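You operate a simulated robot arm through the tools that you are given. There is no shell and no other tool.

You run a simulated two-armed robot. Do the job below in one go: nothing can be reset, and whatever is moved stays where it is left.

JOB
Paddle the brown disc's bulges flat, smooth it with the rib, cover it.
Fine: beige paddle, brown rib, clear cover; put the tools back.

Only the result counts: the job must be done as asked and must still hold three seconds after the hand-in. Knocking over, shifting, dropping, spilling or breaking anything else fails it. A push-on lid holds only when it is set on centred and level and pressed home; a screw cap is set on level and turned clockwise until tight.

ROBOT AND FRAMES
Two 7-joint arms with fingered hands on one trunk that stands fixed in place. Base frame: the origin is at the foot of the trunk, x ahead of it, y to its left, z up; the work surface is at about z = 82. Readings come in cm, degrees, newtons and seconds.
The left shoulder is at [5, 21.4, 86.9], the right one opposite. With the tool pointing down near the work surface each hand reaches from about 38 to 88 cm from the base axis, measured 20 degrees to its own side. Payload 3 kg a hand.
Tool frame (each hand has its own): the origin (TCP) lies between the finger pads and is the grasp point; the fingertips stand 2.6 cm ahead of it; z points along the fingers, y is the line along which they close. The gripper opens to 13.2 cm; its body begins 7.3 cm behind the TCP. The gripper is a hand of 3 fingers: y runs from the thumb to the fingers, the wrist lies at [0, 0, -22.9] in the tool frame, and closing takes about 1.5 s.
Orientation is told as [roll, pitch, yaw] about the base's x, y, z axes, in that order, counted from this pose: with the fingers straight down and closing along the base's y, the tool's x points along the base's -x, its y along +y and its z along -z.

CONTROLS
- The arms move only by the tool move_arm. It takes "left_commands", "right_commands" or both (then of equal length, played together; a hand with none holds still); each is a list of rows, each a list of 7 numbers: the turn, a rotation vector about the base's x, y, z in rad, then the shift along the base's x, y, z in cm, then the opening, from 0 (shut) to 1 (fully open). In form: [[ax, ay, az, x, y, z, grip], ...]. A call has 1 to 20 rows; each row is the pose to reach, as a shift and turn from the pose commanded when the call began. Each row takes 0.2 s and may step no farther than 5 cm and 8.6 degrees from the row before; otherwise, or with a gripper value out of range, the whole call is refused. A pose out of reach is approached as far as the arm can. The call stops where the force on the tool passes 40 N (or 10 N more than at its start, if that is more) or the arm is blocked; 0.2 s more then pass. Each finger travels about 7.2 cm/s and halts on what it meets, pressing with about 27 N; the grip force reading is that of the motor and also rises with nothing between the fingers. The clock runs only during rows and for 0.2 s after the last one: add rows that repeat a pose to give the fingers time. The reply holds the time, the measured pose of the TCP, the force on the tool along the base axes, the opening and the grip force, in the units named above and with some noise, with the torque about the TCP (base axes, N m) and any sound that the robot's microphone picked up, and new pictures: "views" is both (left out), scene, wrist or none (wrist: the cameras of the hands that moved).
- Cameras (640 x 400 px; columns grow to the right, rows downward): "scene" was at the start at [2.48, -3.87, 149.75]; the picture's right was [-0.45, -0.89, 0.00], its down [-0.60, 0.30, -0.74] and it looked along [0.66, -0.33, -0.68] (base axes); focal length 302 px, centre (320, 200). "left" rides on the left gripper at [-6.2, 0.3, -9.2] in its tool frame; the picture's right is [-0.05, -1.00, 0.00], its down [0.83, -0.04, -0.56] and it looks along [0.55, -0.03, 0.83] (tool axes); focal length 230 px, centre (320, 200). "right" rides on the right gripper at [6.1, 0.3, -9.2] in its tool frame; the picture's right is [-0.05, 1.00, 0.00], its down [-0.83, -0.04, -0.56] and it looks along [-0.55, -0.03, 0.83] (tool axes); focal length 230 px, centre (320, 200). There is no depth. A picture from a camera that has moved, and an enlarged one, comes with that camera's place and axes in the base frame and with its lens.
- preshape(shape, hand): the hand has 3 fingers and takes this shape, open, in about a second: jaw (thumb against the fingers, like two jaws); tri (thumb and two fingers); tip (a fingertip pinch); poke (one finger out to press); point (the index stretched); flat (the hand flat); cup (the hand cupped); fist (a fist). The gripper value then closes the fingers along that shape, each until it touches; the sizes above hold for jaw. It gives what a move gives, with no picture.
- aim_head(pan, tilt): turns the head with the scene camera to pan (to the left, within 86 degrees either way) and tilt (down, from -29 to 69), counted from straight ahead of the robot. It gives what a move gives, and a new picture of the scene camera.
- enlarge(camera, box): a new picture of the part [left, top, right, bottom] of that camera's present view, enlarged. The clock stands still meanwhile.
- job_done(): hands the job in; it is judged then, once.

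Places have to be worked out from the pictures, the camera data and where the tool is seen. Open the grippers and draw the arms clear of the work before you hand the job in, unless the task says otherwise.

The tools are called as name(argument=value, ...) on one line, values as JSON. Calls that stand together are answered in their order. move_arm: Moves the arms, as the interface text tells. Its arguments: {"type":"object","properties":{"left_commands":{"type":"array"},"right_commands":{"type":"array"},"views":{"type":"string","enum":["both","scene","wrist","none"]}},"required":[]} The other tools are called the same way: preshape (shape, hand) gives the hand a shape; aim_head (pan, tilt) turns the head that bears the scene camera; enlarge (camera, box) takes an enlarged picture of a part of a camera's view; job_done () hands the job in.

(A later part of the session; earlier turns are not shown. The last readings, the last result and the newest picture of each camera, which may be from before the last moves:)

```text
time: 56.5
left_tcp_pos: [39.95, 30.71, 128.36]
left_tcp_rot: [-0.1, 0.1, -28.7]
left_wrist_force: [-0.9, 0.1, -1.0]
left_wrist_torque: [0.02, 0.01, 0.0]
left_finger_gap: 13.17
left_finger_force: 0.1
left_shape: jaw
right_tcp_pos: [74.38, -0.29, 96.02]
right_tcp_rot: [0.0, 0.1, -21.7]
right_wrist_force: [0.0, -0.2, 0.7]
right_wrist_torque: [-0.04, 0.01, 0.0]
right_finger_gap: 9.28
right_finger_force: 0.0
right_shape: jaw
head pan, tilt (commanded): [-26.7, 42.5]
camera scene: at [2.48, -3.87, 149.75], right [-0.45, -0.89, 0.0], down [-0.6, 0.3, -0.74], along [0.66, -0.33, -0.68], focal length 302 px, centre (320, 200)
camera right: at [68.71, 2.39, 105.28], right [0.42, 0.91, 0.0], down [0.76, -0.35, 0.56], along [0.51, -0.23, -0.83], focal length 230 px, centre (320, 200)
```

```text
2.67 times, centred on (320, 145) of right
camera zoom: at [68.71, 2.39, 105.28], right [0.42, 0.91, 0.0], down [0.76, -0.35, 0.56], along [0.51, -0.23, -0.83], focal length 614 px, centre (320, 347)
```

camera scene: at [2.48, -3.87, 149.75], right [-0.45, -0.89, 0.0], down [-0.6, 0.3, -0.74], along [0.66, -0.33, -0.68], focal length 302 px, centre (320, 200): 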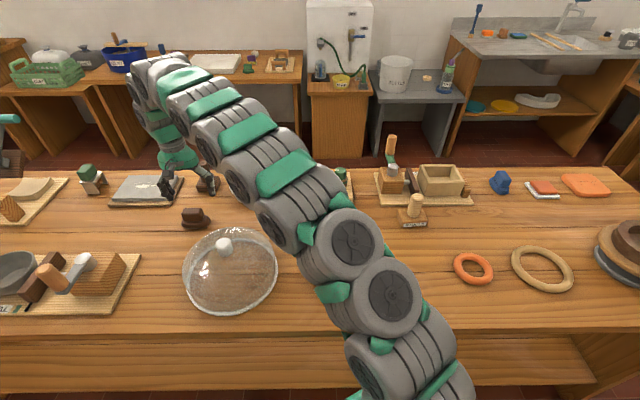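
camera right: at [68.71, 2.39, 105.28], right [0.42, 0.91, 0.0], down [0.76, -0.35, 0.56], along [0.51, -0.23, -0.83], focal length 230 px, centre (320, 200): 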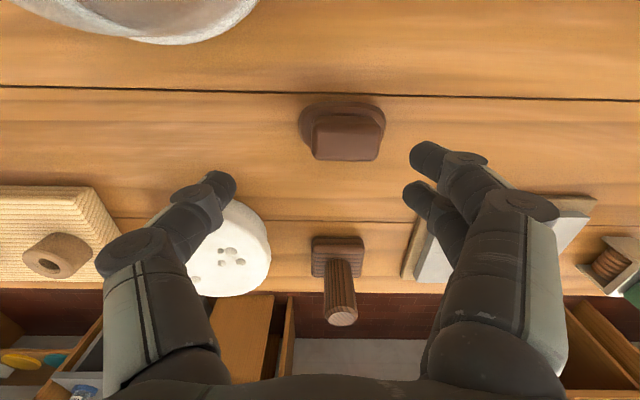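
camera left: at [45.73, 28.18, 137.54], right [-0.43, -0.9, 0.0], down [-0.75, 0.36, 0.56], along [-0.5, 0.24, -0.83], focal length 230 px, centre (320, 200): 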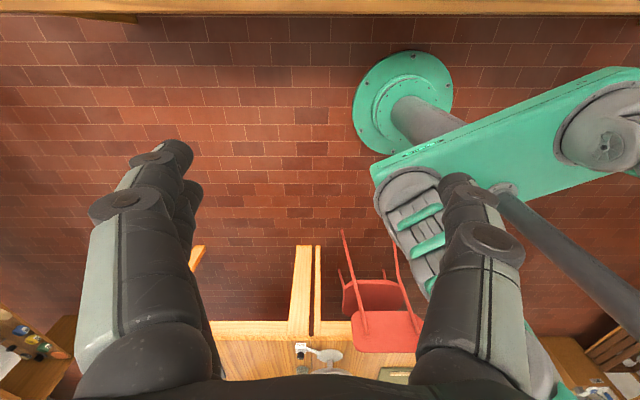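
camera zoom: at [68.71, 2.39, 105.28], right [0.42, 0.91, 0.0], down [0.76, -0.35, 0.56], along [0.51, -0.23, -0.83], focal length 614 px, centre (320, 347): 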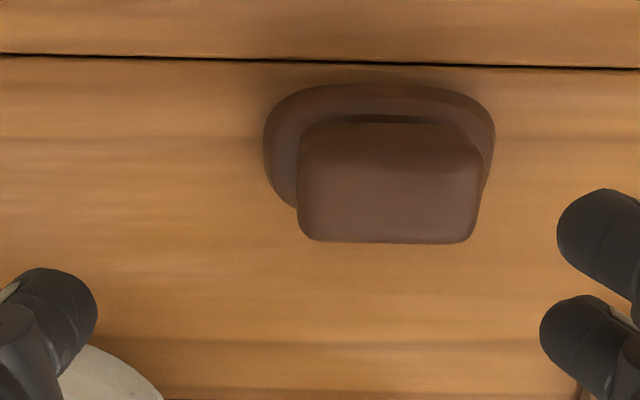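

Measured TCP is (74.4, -0.3), and the bar centre works out to about (75.3, 1.7) with heading near -25.5°. I shift there, turn slightly back, and lower to z about 91 to verify.

move_arm(right_commands=[[0, 0, -0.03, 0.45, 0.95, -1, 0.7], [0, 0, -0.066, 0.9, 1.9, -2, 0.7], [0, 0, -0.066, 0.9, 1.9, -4.8, 0.7], [0, 0, -0.066, 0.9, 1.9, -4.8, 0.7]], views="none")

enlarge(camera="right", box=[180, 90, 460, 265])

enlarge(camera="scene", box=[150, 140, 250, 240])

```text
time: 57.5
left_tcp_pos: [39.97, 30.81, 128.47]
left_tcp_rot: [0.1, 0.0, -28.6]
left_wrist_force: [-0.1, -0.3, 0.4]
left_wrist_torque: [0.02, 0.0, 0.03]
left_finger_gap: 13.2
left_finger_force: 0.0
left_shape: jaw
right_tcp_pos: [75.28, 1.61, 91.32]
right_tcp_rot: [-0.1, -0.1, -25.5]
right_wrist_force: [0.8, 0.0, -0.3]
right_wrist_torque: [0.0, -0.01, 0.01]
right_finger_gap: 9.26
right_finger_force: 0.0
right_shape: jaw
head pan, tilt (commanded): [-26.7, 42.5]
```

```text
2.29 times, centred on (320, 178) of right
camera zoom: at [69.82, 4.5, 100.45], right [0.48, 0.88, 0.0], down [0.73, -0.4, 0.56], along [0.49, -0.26, -0.83], focal length 526 px, centre (320, 251)
```

zoom: 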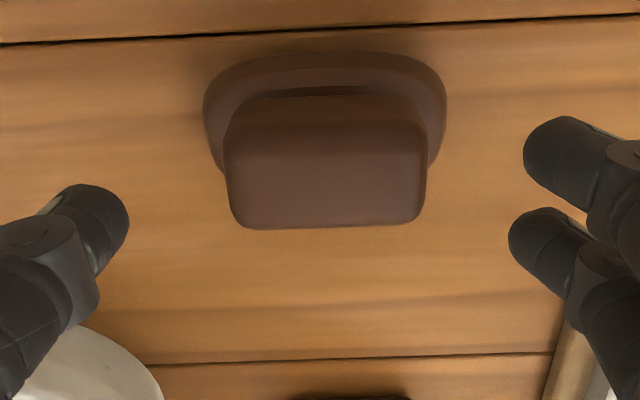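

```text
4.00 times, centred on (200, 190) of scene
camera zoom: at [2.48, -3.87, 149.75], right [-0.45, -0.89, 0.0], down [-0.6, 0.3, -0.74], along [0.66, -0.33, -0.68], focal length 1210 px, centre (800, 240)
```

zoom: 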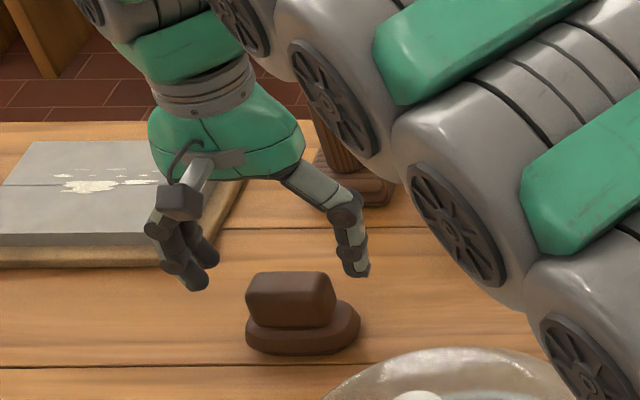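

The bar is centred between the fingers to within 0.3 cm. I shift slightly forward, lower so the fingertips stay just above the rib's base, and close on the bar's ends.

move_arm(right_commands=[[0, 0, 0, 0.2, -0.1, -1.5, 0.7], [0, 0, 0, 0.2, -0.1, -3.2, 0.7], [0, 0, 0, 0.2, -0.1, -4.3, 0.7], [0, 0, 0, 0.2, -0.1, -4.3, 0.6], [0, 0, 0, 0.2, -0.1, -4.3, 0.45], [0, 0, 0, 0.2, -0.1, -4.3, 0.3], [0, 0, 0, 0.2, -0.1, -4.3, 0.1], [0, 0, 0, 0.2, -0.1, -4.3, 0], [0, 0, 0, 0.2, -0.1, -4.3, 0], [0, 0, 0, 0.2, -0.1, -4.3, 0]], views="none")

enlarge(camera="right", box=[180, 90, 460, 290])

enlarge(camera="scene", box=[150, 160, 250, 240])

```text
time: 59.7
left_tcp_pos: [40.07, 30.73, 128.38]
left_tcp_rot: [0.0, 0.1, -28.7]
left_wrist_force: [-0.8, 0.0, -0.1]
left_wrist_torque: [-0.01, 0.04, 0.02]
left_finger_gap: 13.22
left_finger_force: 0.2
left_shape: jaw
right_tcp_pos: [75.62, 1.56, 86.91]
right_tcp_rot: [0.1, -0.1, -25.6]
right_wrist_force: [0.8, 0.5, -0.2]
right_wrist_torque: [0.01, -0.03, 0.01]
right_finger_gap: 5.07
right_finger_force: 26.7
right_shape: jaw
head pan, tilt (commanded): [-26.7, 42.5]
```

```text
2.00 times, centred on (320, 190) of right
camera zoom: at [70.05, 4.47, 96.08], right [0.48, 0.88, 0.0], down [0.73, -0.4, 0.56], along [0.49, -0.26, -0.83], focal length 460 px, centre (320, 220)
```

zoom: 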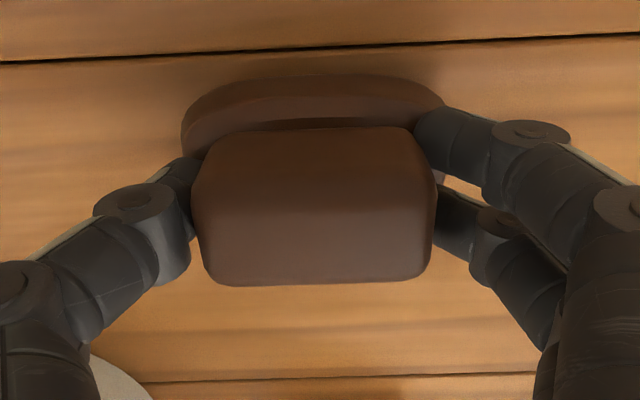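

```text
5.00 times, centred on (200, 200) of scene
camera zoom: at [2.49, -3.87, 149.75], right [-0.45, -0.89, 0.0], down [-0.6, 0.3, -0.74], along [0.66, -0.33, -0.68], focal length 1513 px, centre (920, 200)
```

zoom: 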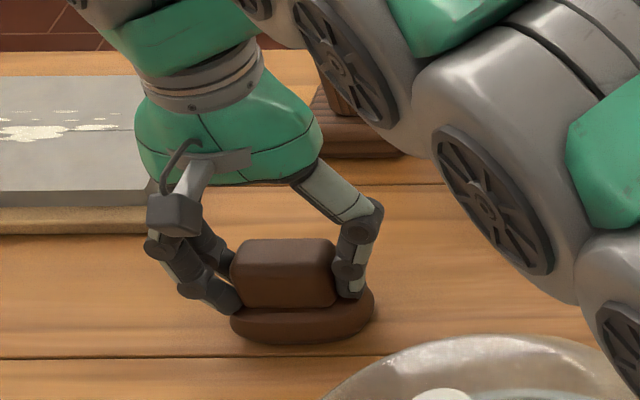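

The rib is gripped squarely at its ends (home pose: TCP 75.55, 1.6, 86.9, yaw -25.6). I lift it and carry it around the far side of the dome, well above everything, toward the disc.

move_arm(right_commands=[[0, 0, 0, 0, 0, 1, 0], [0, 0, 0, -0.2, -0.3, 3.5, 0], [0, 0, 0, -0.6, -1, 7, 0], [0, 0, 0, -1.5, -2.5, 10.5, 0], [0, 0, 0, -3, -5.5, 12.5, 0], [0, 0, 0, -5, -9, 13.5, 0], [0, 0, 0, -7, -12.8, 14, 0], [0, 0, 0, -9.5, -16.2, 14, 0], [0, 0, 0, -12.5, -19.3, 14, 0], [0, 0, 0, -16, -22, 14, 0], [0, 0, 0, -19.5, -24.5, 14, 0], [0, 0, 0, -23, -27, 14, 0], [0, 0, 0, -26.5, -29, 14, 0], [0, 0, 0, -30.5, -30.5, 14, 0], [0, 0, 0, -34.45, -31.7, 13, 0], [0, 0, 0, -34.45, -31.7, 11, 0], [0, 0, 0, -34.45, -31.7, 9, 0], [0, 0, 0, -34.45, -31.7, 9, 0]], views="both")

enlarge(camera="scene", box=[290, 195, 390, 295])

```text
time: 63.5
left_tcp_pos: [39.98, 30.65, 128.41]
left_tcp_rot: [0.0, 0.1, -28.7]
left_wrist_force: [0.9, -0.9, -1.2]
left_wrist_torque: [0.01, 0.0, 0.03]
left_finger_gap: 13.19
left_finger_force: 0.0
left_shape: jaw
right_tcp_pos: [41.14, -30.26, 96.17]
right_tcp_rot: [0.0, -0.1, -25.6]
right_wrist_force: [-0.3, -0.3, -0.4]
right_wrist_torque: [-0.01, -0.01, 0.03]
right_finger_gap: 5.03
right_finger_force: 27.5
right_shape: jaw
head pan, tilt (commanded): [-26.7, 42.5]
camera scene: at [2.48, -3.87, 149.75], right [-0.45, -0.89, 0.0], down [-0.6, 0.3, -0.74], along [0.66, -0.33, -0.68], focal length 302 px, centre (320, 200)
camera right: at [35.56, -27.24, 105.28], right [0.48, 0.88, 0.0], down [0.73, -0.4, 0.56], along [0.49, -0.26, -0.83], focal length 230 px, centre (320, 200)
```

scene: 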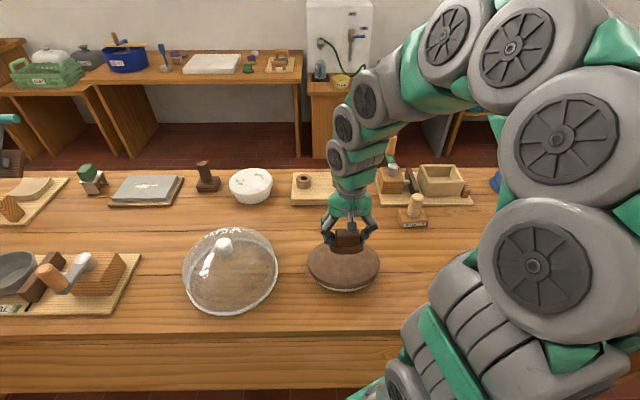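
right: 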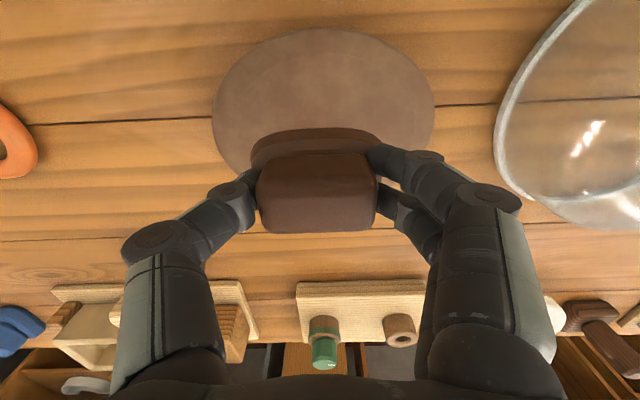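

```text
4.00 times, centred on (340, 245) of scene
camera zoom: at [2.48, -3.87, 149.75], right [-0.45, -0.89, 0.0], down [-0.6, 0.3, -0.74], along [0.66, -0.33, -0.68], focal length 1210 px, centre (240, 20)
```

zoom: 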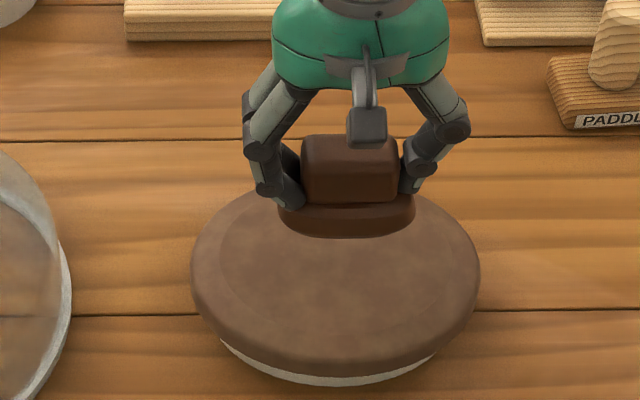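

The rib is over the disc centre. I lower it to just above the expected contact height, then feel for contact.

move_arm(right_commands=[[0, 0, 0, 0, 0, -1.5, 0], [0, 0, 0, 0, 0, -3, 0], [0, 0, 0, 0, 0, -3.8, 0], [0, 0, 0, 0, 0, -4.1, 0], [0, 0, 0, 0, 0, -4.25, 0], [0, 0, 0, 0, 0, -4.25, 0]], views="none")

```text
time: 64.9
left_tcp_pos: [40.03, 30.86, 128.45]
left_tcp_rot: [-0.1, 0.0, -28.8]
left_wrist_force: [-0.1, 0.7, 1.2]
left_wrist_torque: [0.01, 0.0, 0.05]
left_finger_gap: 13.18
left_finger_force: 0.0
left_shape: jaw
right_tcp_pos: [40.99, -30.17, 91.79]
right_tcp_rot: [0.0, -0.1, -25.4]
right_wrist_force: [-1.2, 0.5, 3.1]
right_wrist_torque: [0.02, 0.01, 0.01]
right_finger_gap: 5.02
right_finger_force: 26.9
right_shape: jaw
head pan, tilt (commanded): [-26.7, 42.5]
```

Light contact (about 3.5 N). I press 0.1 cm more and sweep the rib back and forth through the middle of the disc.

move_arm(right_commands=[[0, 0, 0, 0, 0, -0.1, 0], [0, 0, 0, -1.07, 0.54, -0.1, 0], [0, 0, 0, -2.14, 1.08, -0.1, 0], [0, 0, 0, -3.2, 1.62, -0.1, 0], [0, 0, 0, -2.14, 1.08, -0.1, 0], [0, 0, 0, -1.07, 0.54, -0.1, 0], [0, 0, 0, 0, 0, -0.1, 0], [0, 0, 0, 1.07, -0.54, -0.1, 0], [0, 0, 0, 2.14, -1.08, -0.1, 0], [0, 0, 0, 3.2, -1.62, -0.1, 0], [0, 0, 0, 2.14, -1.08, -0.1, 0], [0, 0, 0, 1.07, -0.54, -0.1, 0], [0, 0, 0, 0, 0, -0.1, 0]], views="none")

enlarge(camera="scene", box=[290, 205, 390, 295])

```text
time: 67.7
left_tcp_pos: [39.93, 30.85, 128.33]
left_tcp_rot: [0.0, 0.1, -28.7]
left_wrist_force: [0.4, -0.5, -1.2]
left_wrist_torque: [0.0, -0.01, -0.03]
left_finger_gap: 13.2
left_finger_force: 0.1
left_shape: jaw
right_tcp_pos: [41.0, -29.99, 91.61]
right_tcp_rot: [0.0, 0.1, -25.5]
right_wrist_force: [4.3, -2.6, 10.1]
right_wrist_torque: [0.0, -0.06, -0.04]
right_finger_gap: 5.14
right_finger_force: 27.2
right_shape: jaw
head pan, tilt (commanded): [-26.7, 42.5]
```

```text
4.44 times, centred on (340, 250) of scene
camera zoom: at [2.48, -3.86, 149.75], right [-0.45, -0.89, 0.0], down [-0.6, 0.3, -0.74], along [0.66, -0.33, -0.68], focal length 1345 px, centre (231, -22)
```

zoom: 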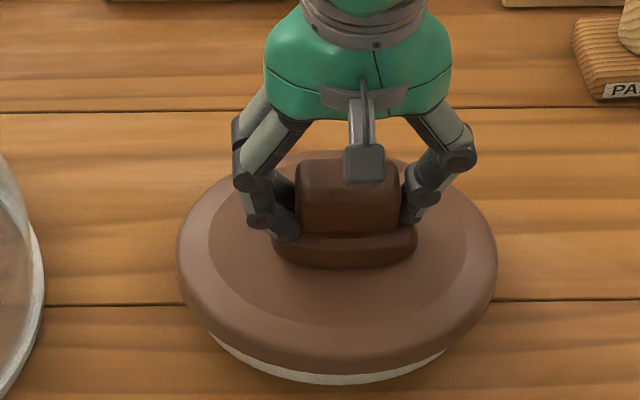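

The clay surface already shows smoother with a 10 N press. I continue with sweeps over the left and right parts of the disc so that the whole top is covered.

move_arm(right_commands=[[0, 0, 0, 0.6, 1.19, 0, 0], [0, 0, 0, 1.2, 2.38, 0, 0], [0, 0, 0, 1.8, 3.56, 0, 0], [0, 0, 0, 0.8, 4.05, 0, 0], [0, 0, 0, -0.3, 4.6, 0, 0], [0, 0, 0, 0.8, 4.05, 0, 0], [0, 0, 0, 1.8, 3.56, 0, 0], [0, 0, 0, 2.8, 3.0, 0, 0], [0, 0, 0, 3.8, 2.5, 0, 0], [0, 0, 0, 2.9, 1.2, 0, 0], [0, 0, 0, 2.3, 0, 0, 0], [0, 0, 0, 1.7, -1.2, 0, 0], [0, 0, 0, 1.1, -2.4, 0, 0], [0, 0, 0, 0.2, -4.1, 0, 0], [0, 0, 0, -0.8, -4.0, 0, 0], [0, 0, 0, -1.8, -3.56, 0, 0], [0, 0, 0, -2.8, -3.0, 0, 0], [0, 0, 0, -3.8, -2.5, 0, 0], [0, 0, 0, -3.2, -1.3, 0, 0], [0, 0, 0, -2.6, -0.1, 0, 0]], views="none")

enlarge(camera="scene", box=[290, 205, 390, 295])

```text
time: 71.9
left_tcp_pos: [40.07, 30.68, 128.39]
left_tcp_rot: [0.0, 0.2, -28.7]
left_wrist_force: [-0.1, 0.6, 0.3]
left_wrist_torque: [0.0, -0.02, -0.02]
left_finger_gap: 13.17
left_finger_force: 0.1
left_shape: jaw
right_tcp_pos: [38.41, -30.19, 91.65]
right_tcp_rot: [0.0, 0.0, -25.5]
right_wrist_force: [-1.8, -1.5, 6.1]
right_wrist_torque: [0.0, -0.01, -0.01]
right_finger_gap: 5.13
right_finger_force: 26.8
right_shape: jaw
head pan, tilt (commanded): [-26.7, 42.5]
```

```text
4.44 times, centred on (340, 250) of scene
camera zoom: at [2.48, -3.87, 149.75], right [-0.45, -0.89, 0.0], down [-0.6, 0.3, -0.74], along [0.66, -0.33, -0.68], focal length 1345 px, centre (231, -22)
```

zoom: 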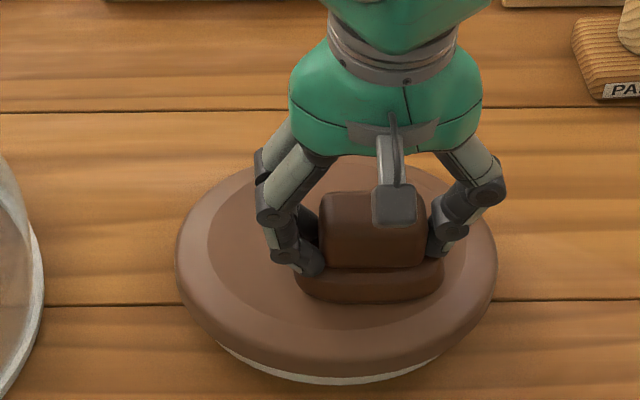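

One more pass along the near edge lane, then I lift the rib and inspect the surface.

move_arm(right_commands=[[0, 0, 0, 0.3, 1.3, 0, 0], [0, 0, 0, 0.9, 2.5, 0, 0], [0, 0, 0, 1.6, 3.6, 0, 0], [0, 0, 0, 1.0, 2.5, 0, 0], [0, 0, 0, 0.4, 1.3, 0, 0], [0, 0, 0, 0.4, 1.3, 0.5, 0], [0, 0, 0, 1.5, 0.5, 2.5, 0], [0, 0, 0, 4, -1, 6, 0], [0, 0, 0, 8, -2, 9, 0], [0, 0, 0, 12, -2, 10, 0], [0, 0, 0, 15, -1, 10, 0], [0, 0, 0, 15, -1, 10, 0]], views="both")

enlarge(camera="scene", box=[300, 228, 390, 298])

```text
refused: row 9 steps farther than a row can; nothing moved
```

```text
5.71 times, centred on (345, 263) of scene
camera zoom: at [2.48, -3.87, 149.75], right [-0.45, -0.89, 0.0], down [-0.6, 0.3, -0.74], along [0.66, -0.33, -0.68], focal length 1729 px, centre (177, -160)
```

zoom: 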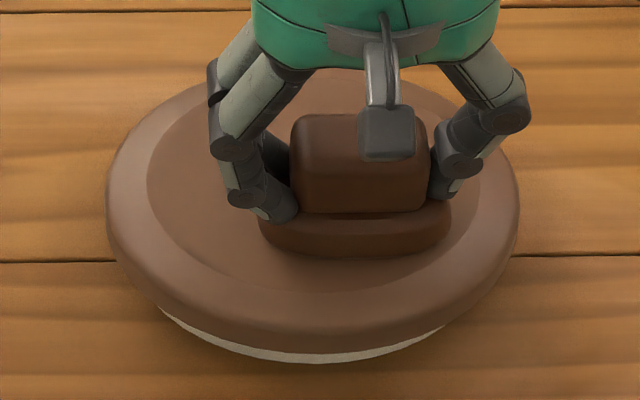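

A row stepped too far, so nothing moved. I repeat with smaller steps.

move_arm(right_commands=[[0, 0, 0, 0.3, 1.3, 0, 0], [0, 0, 0, 0.9, 2.5, 0, 0], [0, 0, 0, 1.6, 3.6, 0, 0], [0, 0, 0, 1.0, 2.5, 0, 0], [0, 0, 0, 0.4, 1.3, 0, 0], [0, 0, 0, 0.4, 1.3, 0.5, 0], [0, 0, 0, 1, 0.8, 2.5, 0], [0, 0, 0, 3, 0, 5.5, 0], [0, 0, 0, 6, -1, 8.5, 0], [0, 0, 0, 10, -1, 10, 0], [0, 0, 0, 14, -1, 10, 0], [0, 0, 0, 18, 0, 10, 0], [0, 0, 0, 18, 0, 10, 0]], views="both")

enlarge(camera="scene", box=[300, 228, 390, 298])

```text
time: 74.7
left_tcp_pos: [39.99, 30.7, 128.49]
left_tcp_rot: [0.0, -0.1, -28.7]
left_wrist_force: [0.1, -0.5, 0.5]
left_wrist_torque: [0.0, 0.03, -0.02]
left_finger_gap: 13.17
left_finger_force: 0.1
left_shape: jaw
right_tcp_pos: [56.41, -30.14, 101.36]
right_tcp_rot: [0.0, -0.1, -25.4]
right_wrist_force: [0.5, -0.1, -0.8]
right_wrist_torque: [-0.04, 0.03, 0.0]
right_finger_gap: 5.13
right_finger_force: 27.1
right_shape: jaw
head pan, tilt (commanded): [-26.7, 42.5]
camera scene: at [2.49, -3.87, 149.75], right [-0.45, -0.89, 0.0], down [-0.6, 0.3, -0.74], along [0.66, -0.33, -0.68], focal length 302 px, centre (320, 200)
camera right: at [50.94, -27.23, 110.61], right [0.48, 0.88, 0.0], down [0.73, -0.4, 0.56], along [0.49, -0.26, -0.83], focal length 230 px, centre (320, 200)
```

scene: 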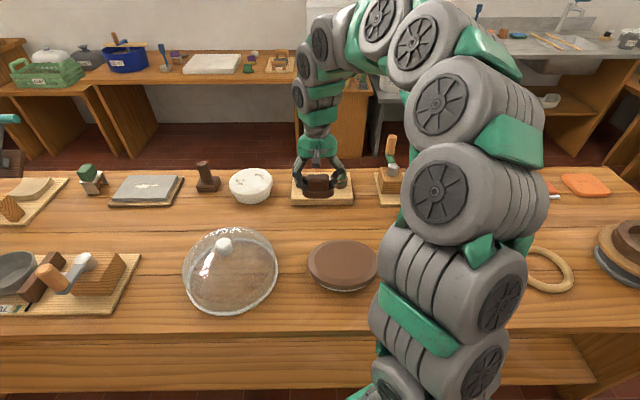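
right: 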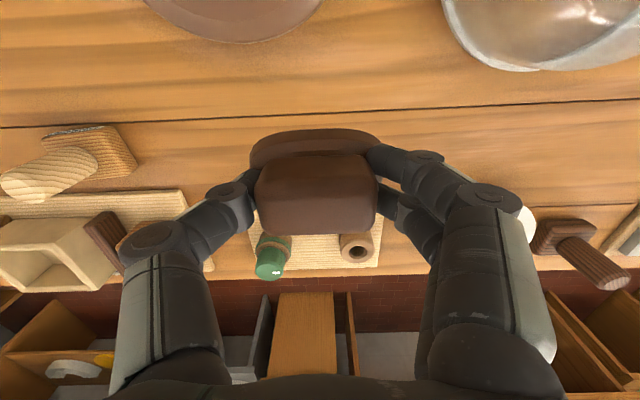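

```text
5.71 times, centred on (345, 263) of scene
camera zoom: at [2.49, -3.87, 149.75], right [-0.45, -0.89, 0.0], down [-0.6, 0.3, -0.74], along [0.66, -0.33, -0.68], focal length 1729 px, centre (177, -160)
```

zoom: 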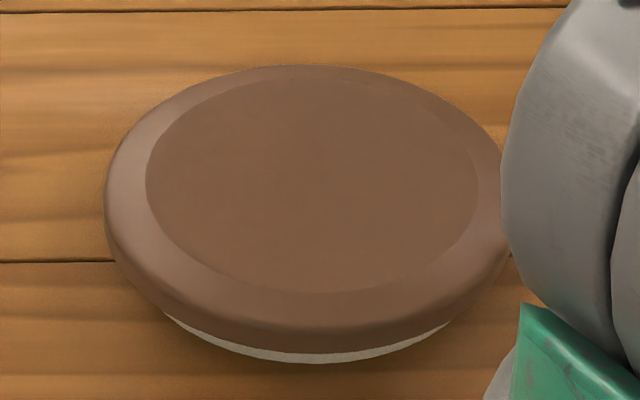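

The disc surface is now uniformly smooth. I carry the rib back along the same route to its home pose, stopping about 0.7 cm above the table.

move_arm(right_commands=[[0, 0, 0, 2, 3.5, 0, 0], [0, 0, 0, 4, 7.5, 0, 0], [0, 0, 0, 6.5, 11.5, 0, 0], [0, 0, 0, 9, 15.5, 0, 0], [0, 0, 0, 11, 19.5, -0.5, 0], [0, 0, 0, 13, 23.5, -1, 0], [0, 0, 0, 15, 27, -2, 0], [0, 0, 0, 16.8, 29.8, -4, 0], [0, 0, 0, 18.3, 31.2, -7, 0], [0, 0, 0, 19.05, 31.8, -10, 0], [0, 0, 0, 19.05, 31.8, -12.5, 0], [0, 0, 0, 19.05, 31.8, -13.9, 0], [0, 0, 0, 19.05, 31.8, -13.9, 0]], views="none")

enlarge(camera="scene", box=[160, 190, 232, 244])

enlarge(camera="right", box=[180, 90, 460, 290])

```text
time: 77.5
left_tcp_pos: [39.98, 30.8, 128.46]
left_tcp_rot: [0.0, 0.2, -28.6]
left_wrist_force: [-0.9, -0.4, 0.5]
left_wrist_torque: [-0.01, 0.03, -0.02]
left_finger_gap: 13.17
left_finger_force: 0.1
left_shape: jaw
right_tcp_pos: [75.49, 1.64, 87.73]
right_tcp_rot: [0.0, 0.1, -25.5]
right_wrist_force: [0.0, -0.2, -1.3]
right_wrist_torque: [0.02, 0.0, 0.0]
right_finger_gap: 5.12
right_finger_force: 27.1
right_shape: jaw
head pan, tilt (commanded): [-26.7, 42.5]
```

```text
7.41 times, centred on (196, 217) of scene
camera zoom: at [2.49, -3.87, 149.75], right [-0.45, -0.89, 0.0], down [-0.6, 0.3, -0.74], along [0.66, -0.33, -0.68], focal length 2241 px, centre (1238, 74)
```

zoom: 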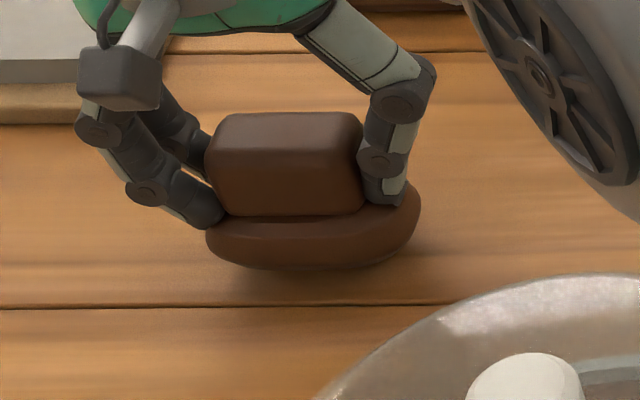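

```text
2.00 times, centred on (320, 190) of right
camera zoom: at [70.06, 4.64, 96.98], right [0.48, 0.88, 0.0], down [0.73, -0.4, 0.56], along [0.49, -0.26, -0.83], focal length 460 px, centre (320, 220)
```

zoom: 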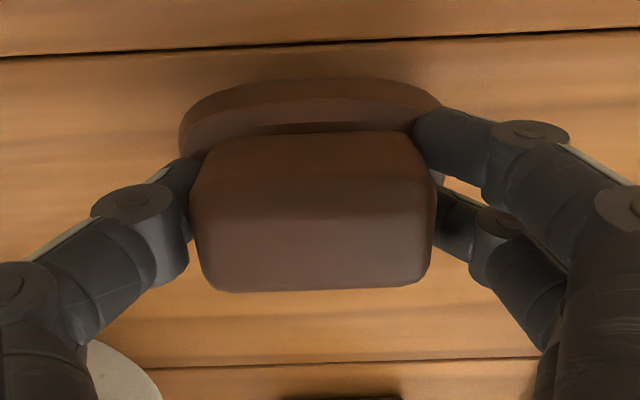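

The rib lines up with its original place. I lower the last bit and check for contact.

move_arm(right_commands=[[0, 0, 0, 0, 0, -0.3, 0], [0, 0, 0, 0, 0, -0.5, 0], [0, 0, 0, 0, 0, -0.65, 0], [0, 0, 0, 0, 0, -0.75, 0]], views="none")

```text
time: 78.5
left_tcp_pos: [40.1, 30.75, 128.3]
left_tcp_rot: [0.0, 0.0, -28.6]
left_wrist_force: [-0.3, -0.5, 0.7]
left_wrist_torque: [-0.04, 0.0, 0.02]
left_finger_gap: 13.19
left_finger_force: 0.0
left_shape: jaw
right_tcp_pos: [75.57, 1.56, 86.96]
right_tcp_rot: [0.0, 0.0, -25.5]
right_wrist_force: [-0.2, 0.0, -1.0]
right_wrist_torque: [-0.01, -0.05, -0.01]
right_finger_gap: 5.11
right_finger_force: 27.0
right_shape: jaw
head pan, tilt (commanded): [-26.7, 42.5]
```

No contact yet; a little lower.

move_arm(right_commands=[[0, 0, 0, 0, 0, -0.07, 0], [0, 0, 0, 0, 0, -0.14, 0]], views="none")

```text
time: 79.1
left_tcp_pos: [39.96, 30.88, 128.4]
left_tcp_rot: [-0.1, 0.1, -28.7]
left_wrist_force: [-0.5, 0.2, 1.1]
left_wrist_torque: [0.0, -0.04, 0.0]
left_finger_gap: 13.18
left_finger_force: 0.1
left_shape: jaw
right_tcp_pos: [75.58, 1.66, 86.85]
right_tcp_rot: [0.0, 0.0, -25.4]
right_wrist_force: [0.4, 1.0, -1.1]
right_wrist_torque: [0.04, -0.03, 0.0]
right_finger_gap: 5.13
right_finger_force: 26.6
right_shape: jaw
head pan, tilt (commanded): [-26.7, 42.5]
```

move_arm(right_commands=[[0, 0, 0, 0, 0, -0.08, 0], [0, 0, 0, 0, 0, -0.16, 0]], views="none")

enlarge(camera="scene", box=[160, 190, 232, 244])

```text
time: 79.7
left_tcp_pos: [39.92, 30.84, 128.36]
left_tcp_rot: [0.0, 0.0, -28.7]
left_wrist_force: [-0.1, 0.2, -0.5]
left_wrist_torque: [-0.01, 0.0, 0.0]
left_finger_gap: 13.19
left_finger_force: 0.0
left_shape: jaw
right_tcp_pos: [75.55, 1.59, 86.63]
right_tcp_rot: [0.1, -0.1, -25.5]
right_wrist_force: [-0.9, 0.1, 11.0]
right_wrist_torque: [0.06, 0.0, 0.02]
right_finger_gap: 5.14
right_finger_force: 26.4
right_shape: jaw
head pan, tilt (commanded): [-26.7, 42.5]
```

```text
7.41 times, centred on (196, 217) of scene
camera zoom: at [2.47, -3.87, 149.75], right [-0.45, -0.89, 0.0], down [-0.6, 0.3, -0.74], along [0.66, -0.33, -0.68], focal length 2241 px, centre (1238, 74)
```

zoom: 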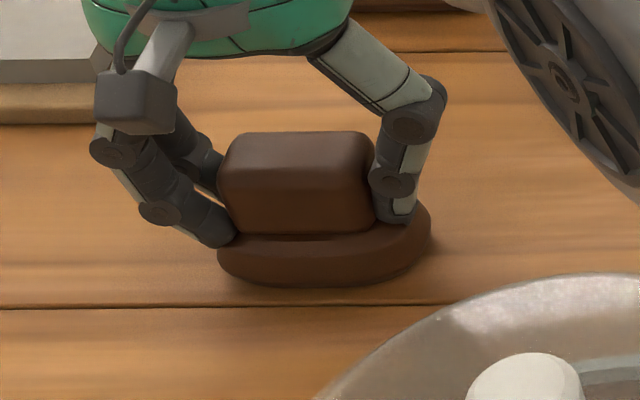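

The rib rests on the table about 0.2 cm to one side of its original place; I ease it up, shift it back by that much, set it down and release.

move_arm(right_commands=[[0, 0, 0, 0, 0, 0.25, 0], [0, 0, 0, 0.1, 0.2, 0.25, 0], [0, 0, 0, 0.1, 0.2, 0.08, 0], [0, 0, 0, 0.1, 0.2, 0.08, 0.4], [0, 0, 0, 0.1, 0.2, 0.08, 0.5], [0, 0, 0, 0.1, 0.2, 0.08, 0.65], [0, 0, 0, 0.1, 0.2, 0.08, 0.75], [0, 0, 0, 0.1, 0.2, 0.08, 0.75], [0, 0, 0, 0.1, 0.2, 2.5, 0.75], [0, 0, 0, 0.1, 0.2, 6, 0.75], [0, 0, 0, -1, -1, 9.5, 0.75], [0, 0, 0, -3, -3.5, 12.5, 0.75], [0, 0, 0, -5, -7, 14, 0.75]], views="scene")

enlarge(camera="scene", box=[160, 190, 232, 244])

```text
time: 82.5
left_tcp_pos: [40.0, 30.59, 128.31]
left_tcp_rot: [0.0, 0.1, -28.7]
left_wrist_force: [-0.6, 0.2, 1.1]
left_wrist_torque: [0.0, -0.03, 0.0]
left_finger_gap: 13.2
left_finger_force: 0.0
left_shape: jaw
right_tcp_pos: [70.54, -5.39, 100.7]
right_tcp_rot: [0.1, -0.1, -25.5]
right_wrist_force: [-0.9, 0.9, 0.8]
right_wrist_torque: [0.0, -0.02, -0.02]
right_finger_gap: 9.87
right_finger_force: 0.1
right_shape: jaw
head pan, tilt (commanded): [-26.7, 42.5]
camera scene: at [2.48, -3.87, 149.75], right [-0.45, -0.89, 0.0], down [-0.6, 0.3, -0.74], along [0.66, -0.33, -0.68], focal length 302 px, centre (320, 200)
```

scene: 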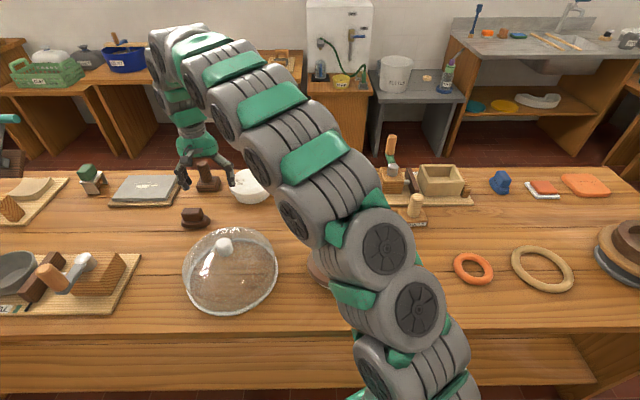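

```text
7.41 times, centred on (196, 217) of scene
camera zoom: at [2.48, -3.87, 149.75], right [-0.45, -0.89, 0.0], down [-0.6, 0.3, -0.74], along [0.66, -0.33, -0.68], focal length 2241 px, centre (1238, 74)
```

zoom: 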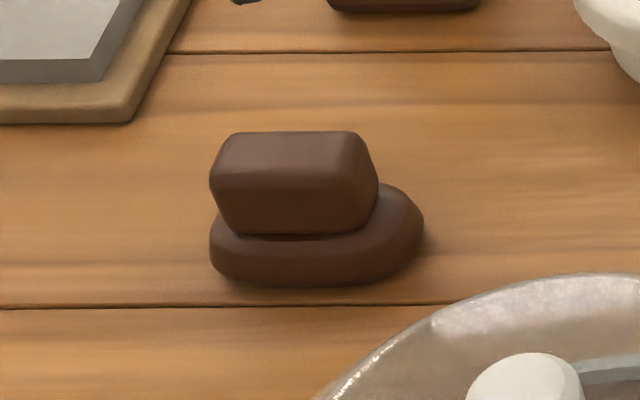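

The rib is back in place to about a millimetre. Now the cover: I raise the right hand and move it above the dome's knob, near (52.7, -4), to measure it.

move_arm(right_commands=[[0, 0, 0, -1, 0, 4, 0.75], [0, 0, 0, -3, 0.2, 8, 0.75], [0, 0, 0, -6.5, 0.5, 10, 0.7], [0, 0, 0, -10.5, 0.8, 10, 0.7], [0, 0, 0, -14.5, 1.1, 10, 0.7], [0, 0, 0, -17.8, 1.4, 10, 0.7], [0, 0, 0, -17.8, 1.4, 10, 0.7]], views="both")

enlarge(camera="right", box=[240, 60, 400, 180])

enlarge(camera="scene", box=[170, 220, 290, 320])

```text
time: 84.1
left_tcp_pos: [39.99, 30.78, 128.46]
left_tcp_rot: [0.0, 0.1, -28.8]
left_wrist_force: [-0.1, 0.4, -0.5]
left_wrist_torque: [0.0, -0.01, 0.0]
left_finger_gap: 13.19
left_finger_force: 0.1
left_shape: jaw
right_tcp_pos: [52.48, -4.11, 110.42]
right_tcp_rot: [0.0, 0.0, -25.4]
right_wrist_force: [-0.2, 0.3, -0.3]
right_wrist_torque: [0.0, 0.02, 0.04]
right_finger_gap: 9.3
right_finger_force: 0.2
right_shape: jaw
head pan, tilt (commanded): [-26.7, 42.5]
camera scene: at [2.48, -3.87, 149.75], right [-0.45, -0.89, 0.0], down [-0.6, 0.3, -0.74], along [0.66, -0.33, -0.68], focal length 302 px, centre (320, 200)
camera right: at [47.04, -1.09, 119.61], right [0.48, 0.88, 0.0], down [0.73, -0.4, 0.56], along [0.49, -0.26, -0.83], focal length 230 px, centre (320, 200)
```

scene: 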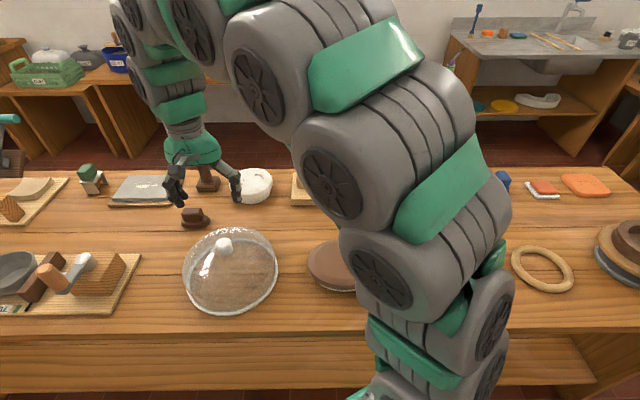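
right: 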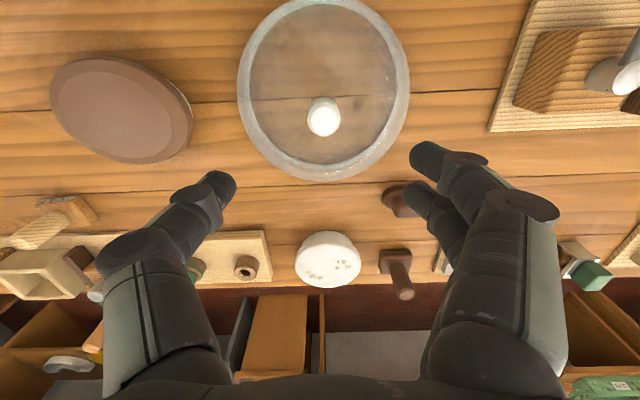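

```text
3.33 times, centred on (320, 120) of right
camera zoom: at [47.04, -1.09, 119.61], right [0.48, 0.88, 0.0], down [0.73, -0.4, 0.56], along [0.49, -0.26, -0.83], focal length 767 px, centre (320, 467)
```

zoom: 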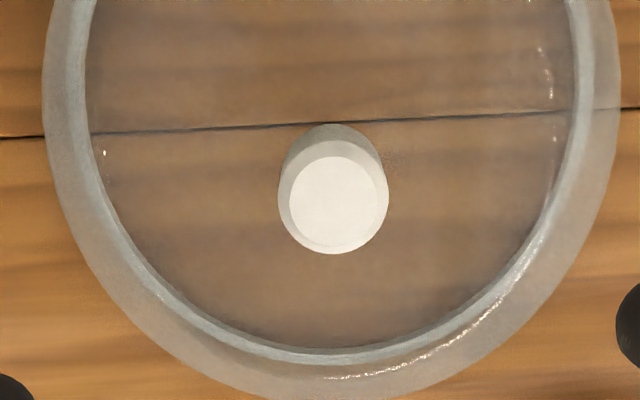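

```text
4.00 times, centred on (230, 270) of scene
camera zoom: at [2.48, -3.87, 149.75], right [-0.45, -0.89, 0.0], down [-0.6, 0.3, -0.74], along [0.66, -0.33, -0.68], focal length 1210 px, centre (680, -80)
```

zoom: 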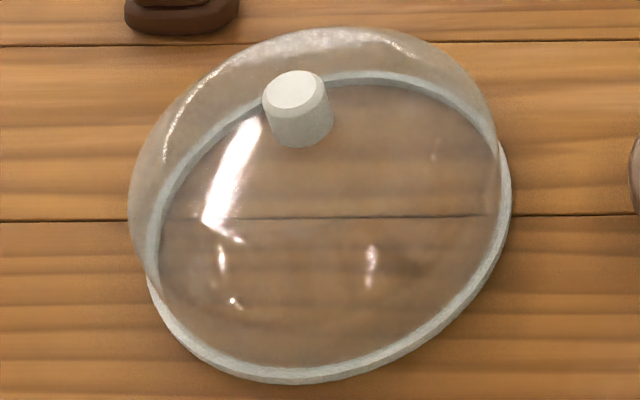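

Triangulation puts the knob (3.3 cm wide) at about (53.0, -4.0) with its top near z 94.6. I lower over it to z about 99 with the fingers half open and verify.

move_arm(right_commands=[[0, 0, 0, 0.3, 0.05, -3, 0.6], [0, 0, 0, 0.5, 0.1, -7, 0.55], [0, 0, 0, 0.5, 0.1, -10, 0.5], [0, 0, 0, 0.5, 0.1, -11.5, 0.5], [0, 0, 0, 0.5, 0.1, -11.5, 0.5]], views="none")

enlarge(camera="right", box=[200, 90, 440, 240])

enlarge(camera="scene", box=[170, 180, 290, 320])

```text
time: 85.3
left_tcp_pos: [39.95, 30.76, 128.48]
left_tcp_rot: [0.0, 0.0, -28.8]
left_wrist_force: [-0.1, 0.1, 0.7]
left_wrist_torque: [0.01, 0.0, -0.04]
left_finger_gap: 13.19
left_finger_force: 0.0
left_shape: jaw
right_tcp_pos: [53.08, -3.92, 98.91]
right_tcp_rot: [-0.1, -0.2, -25.3]
right_wrist_force: [0.5, -0.9, -0.5]
right_wrist_torque: [-0.02, 0.01, -0.04]
right_finger_gap: 6.67
right_finger_force: 0.0
right_shape: jaw
head pan, tilt (commanded): [-26.7, 42.5]
```

```text
2.67 times, centred on (320, 165) of right
camera zoom: at [47.62, -0.95, 108.18], right [0.48, 0.88, 0.0], down [0.73, -0.4, 0.56], along [0.49, -0.26, -0.83], focal length 614 px, centre (320, 293)
```

zoom: 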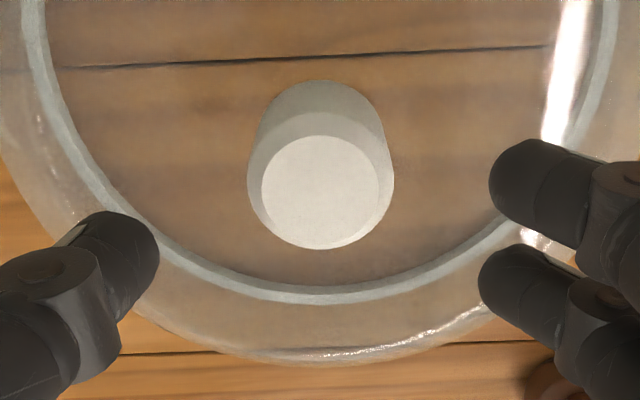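

```text
2.86 times, centred on (230, 250) of scene
camera zoom: at [2.48, -3.87, 149.75], right [-0.45, -0.89, 0.0], down [-0.6, 0.3, -0.74], along [0.66, -0.33, -0.68], focal length 864 px, centre (577, 57)
```

zoom: 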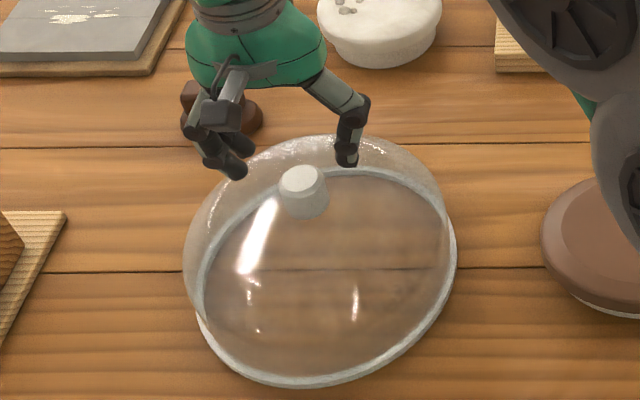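

The knob is exactly on the tool axis. I lower to z about 95.1 so the fingertips flank the knob just above the glass, and close.

move_arm(right_commands=[[0, 0, 0, 0, 0, -1.5, 0.5], [0, 0, 0, 0, 0, -3, 0.5], [0, 0, 0, 0, 0, -3.8, 0.5], [0, 0, 0, 0, 0, -3.8, 0.5], [0, 0, 0, 0, 0, -3.8, 0.35], [0, 0, 0, 0, 0, -3.8, 0.2], [0, 0, 0, 0, 0, -3.8, 0], [0, 0, 0, 0, 0, -3.8, 0], [0, 0, 0, 0, 0, -3.8, 0], [0, 0, 0, 0, 0, -3.8, 0]], views="none")

enlarge(camera="right", box=[200, 90, 440, 260])

enlarge(camera="scene", box=[170, 180, 290, 320])

```text
time: 87.5
left_tcp_pos: [40.06, 30.73, 128.32]
left_tcp_rot: [0.0, 0.0, -28.7]
left_wrist_force: [-0.2, 0.1, -1.0]
left_wrist_torque: [0.0, 0.01, 0.0]
left_finger_gap: 13.2
left_finger_force: 0.1
left_shape: jaw
right_tcp_pos: [53.32, -3.86, 95.27]
right_tcp_rot: [0.1, 0.0, -25.6]
right_wrist_force: [-0.1, 0.3, 0.8]
right_wrist_torque: [0.01, 0.0, -0.03]
right_finger_gap: 2.65
right_finger_force: 26.7
right_shape: jaw
head pan, tilt (commanded): [-26.7, 42.5]
```

```text
2.35 times, centred on (320, 175) of right
camera zoom: at [47.74, -1.0, 104.5], right [0.48, 0.88, 0.0], down [0.73, -0.4, 0.56], along [0.49, -0.26, -0.83], focal length 541 px, centre (320, 259)
```

zoom: 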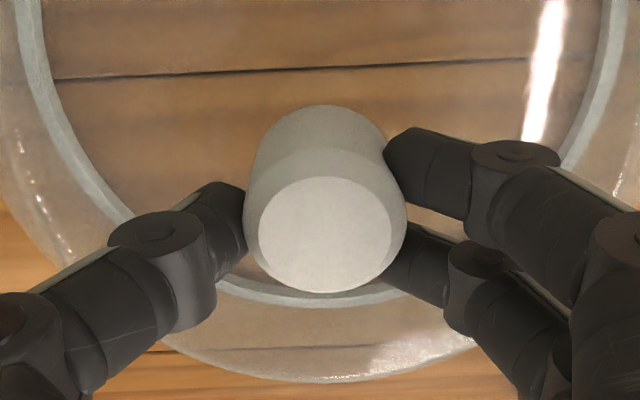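

```text
2.86 times, centred on (230, 250) of scene
camera zoom: at [2.48, -3.87, 149.75], right [-0.45, -0.89, 0.0], down [-0.6, 0.3, -0.74], along [0.66, -0.33, -0.68], focal length 864 px, centre (577, 57)
```

zoom: 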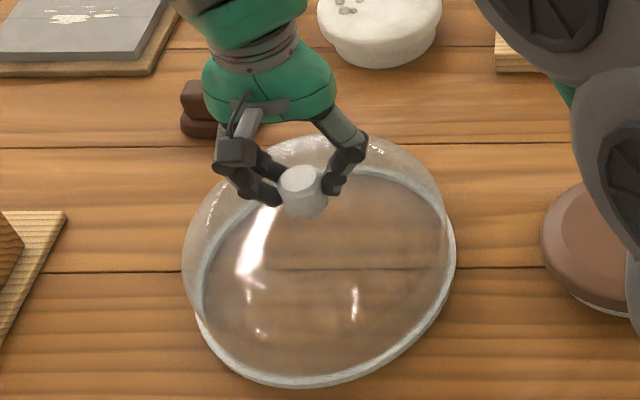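

The knob is gripped squarely. I lift the cover 1.5 cm first to check its weight and that it hangs level.

move_arm(right_commands=[[0, 0, 0, 0, 0, 0.3, 0], [0, 0, 0, 0, 0, 0.7, 0], [0, 0, 0, 0, 0, 1.1, 0], [0, 0, 0, 0, 0, 1.5, 0], [0, 0, 0, 0, 0, 1.5, 0]], views="none")

enlarge(camera="scene", box=[170, 180, 290, 320])

enlarge(camera="right", box=[160, 20, 480, 260])

```text
time: 88.7
left_tcp_pos: [39.99, 30.73, 128.48]
left_tcp_rot: [0.0, 0.1, -28.7]
left_wrist_force: [-0.5, 0.6, 0.9]
left_wrist_torque: [-0.02, 0.0, 0.0]
left_finger_gap: 13.2
left_finger_force: 0.0
left_shape: jaw
right_tcp_pos: [53.1, -3.82, 96.8]
right_tcp_rot: [0.0, 0.1, -25.3]
right_wrist_force: [0.1, 0.7, -1.3]
right_wrist_torque: [-0.02, -0.03, 0.0]
right_finger_gap: 2.62
right_finger_force: 27.0
right_shape: jaw
head pan, tilt (commanded): [-26.7, 42.5]
```

```text
2.86 times, centred on (230, 250) of scene
camera zoom: at [2.49, -3.87, 149.75], right [-0.45, -0.89, 0.0], down [-0.6, 0.3, -0.74], along [0.66, -0.33, -0.68], focal length 864 px, centre (577, 57)
```

zoom: 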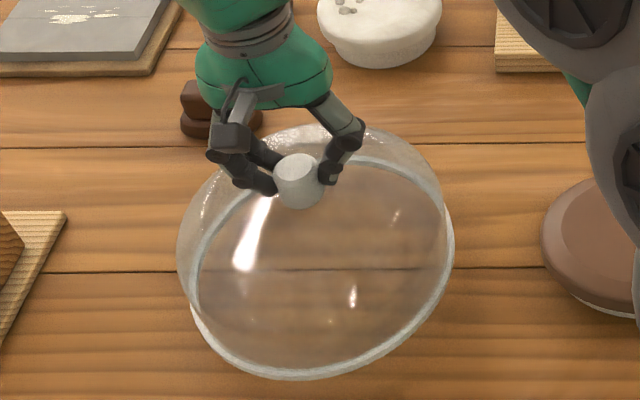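

```text
1.67 times, centred on (320, 140) of right
camera zoom: at [47.69, -0.98, 105.98], right [0.48, 0.88, 0.0], down [0.73, -0.4, 0.56], along [0.49, -0.26, -0.83], focal length 384 px, centre (320, 300)
```

zoom: 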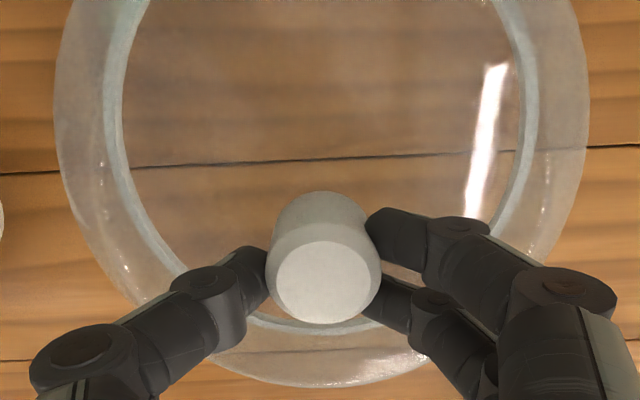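

The cover is light and hangs level. I raise it clear of the disc height and carry it smoothly over the disc centre (41.4, -30.3), staying above for now.

move_arm(right_commands=[[0, 0, 0, 0, 0, 2, 0], [0, 0, 0, 0, 0, 4.5, 0], [0, 0, 0, -0.5, -1, 6.8, 0], [0, 0, 0, -1.4, -3.2, 7.5, 0], [0, 0, 0, -2.5, -5.6, 7.5, 0], [0, 0, 0, -3.6, -8, 7.5, 0], [0, 0, 0, -4.7, -10.5, 7.5, 0], [0, 0, 0, -5.8, -13, 7.5, 0], [0, 0, 0, -6.9, -15.5, 7.5, 0], [0, 0, 0, -8, -18, 7.5, 0], [0, 0, 0, -9.1, -20.5, 7.5, 0], [0, 0, 0, -10.2, -23, 7.5, 0], [0, 0, 0, -11.1, -25, 7.5, 0], [0, 0, 0, -11.75, -26.4, 7.5, 0], [0, 0, 0, -11.75, -26.4, 7.5, 0]], views="both")

enlarge(camera="scene", box=[280, 180, 420, 310])

enlarge(camera="right", box=[160, 0, 480, 240])

```text
time: 91.9
left_tcp_pos: [40.03, 30.8, 128.31]
left_tcp_rot: [0.0, 0.1, -28.7]
left_wrist_force: [0.7, -0.1, -0.7]
left_wrist_torque: [0.03, -0.01, 0.01]
left_finger_gap: 13.2
left_finger_force: 0.0
left_shape: jaw
right_tcp_pos: [41.3, -30.36, 104.34]
right_tcp_rot: [0.0, 0.0, -25.5]
right_wrist_force: [0.6, -0.5, -1.5]
right_wrist_torque: [-0.04, -0.01, 0.0]
right_finger_gap: 2.6
right_finger_force: 26.8
right_shape: jaw
head pan, tilt (commanded): [-26.7, 42.5]
camera scene: at [2.49, -3.87, 149.75], right [-0.45, -0.89, 0.0], down [-0.6, 0.3, -0.74], along [0.66, -0.33, -0.68], focal length 302 px, centre (320, 200)
camera right: at [35.92, -27.36, 113.58], right [0.48, 0.88, 0.0], down [0.73, -0.4, 0.56], along [0.49, -0.26, -0.83], focal length 230 px, centre (320, 200)
```

scene: 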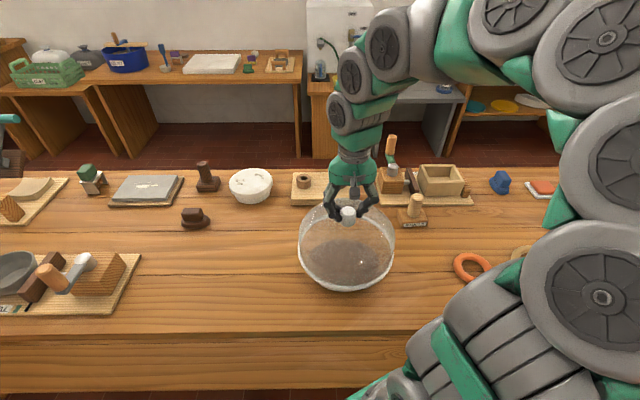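
right: 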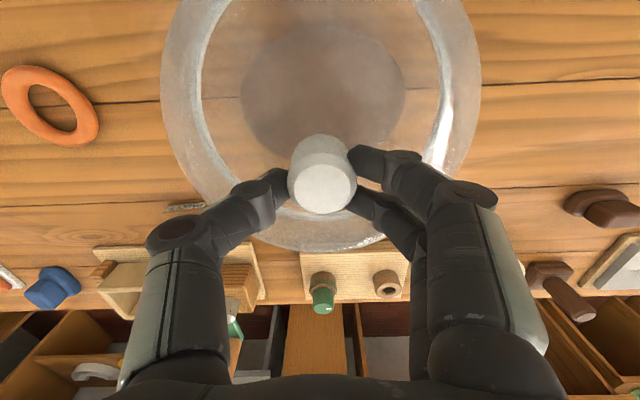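

```text
3.08 times, centred on (350, 245) of scene
camera zoom: at [2.49, -3.87, 149.75], right [-0.45, -0.89, 0.0], down [-0.6, 0.3, -0.74], along [0.66, -0.33, -0.68], focal length 931 px, centre (228, 62)
```

zoom: 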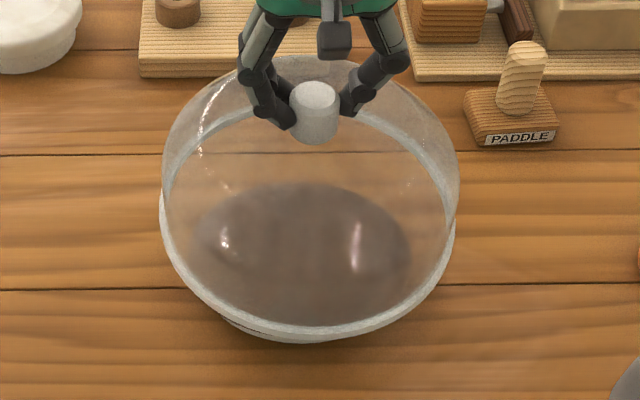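

```text
1.67 times, centred on (320, 120) of right
camera zoom: at [35.92, -27.36, 113.58], right [0.48, 0.88, 0.0], down [0.73, -0.4, 0.56], along [0.49, -0.26, -0.83], focal length 384 px, centre (320, 333)
```

zoom: 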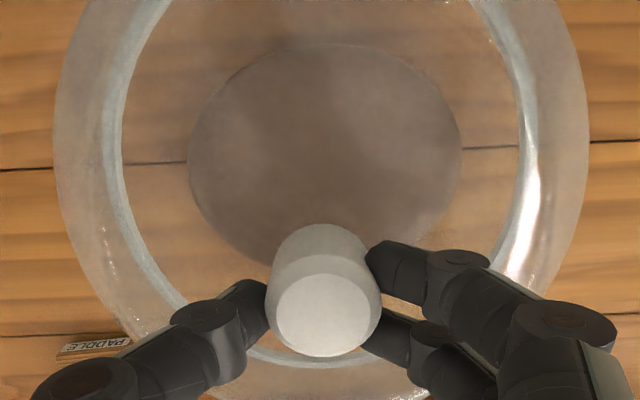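

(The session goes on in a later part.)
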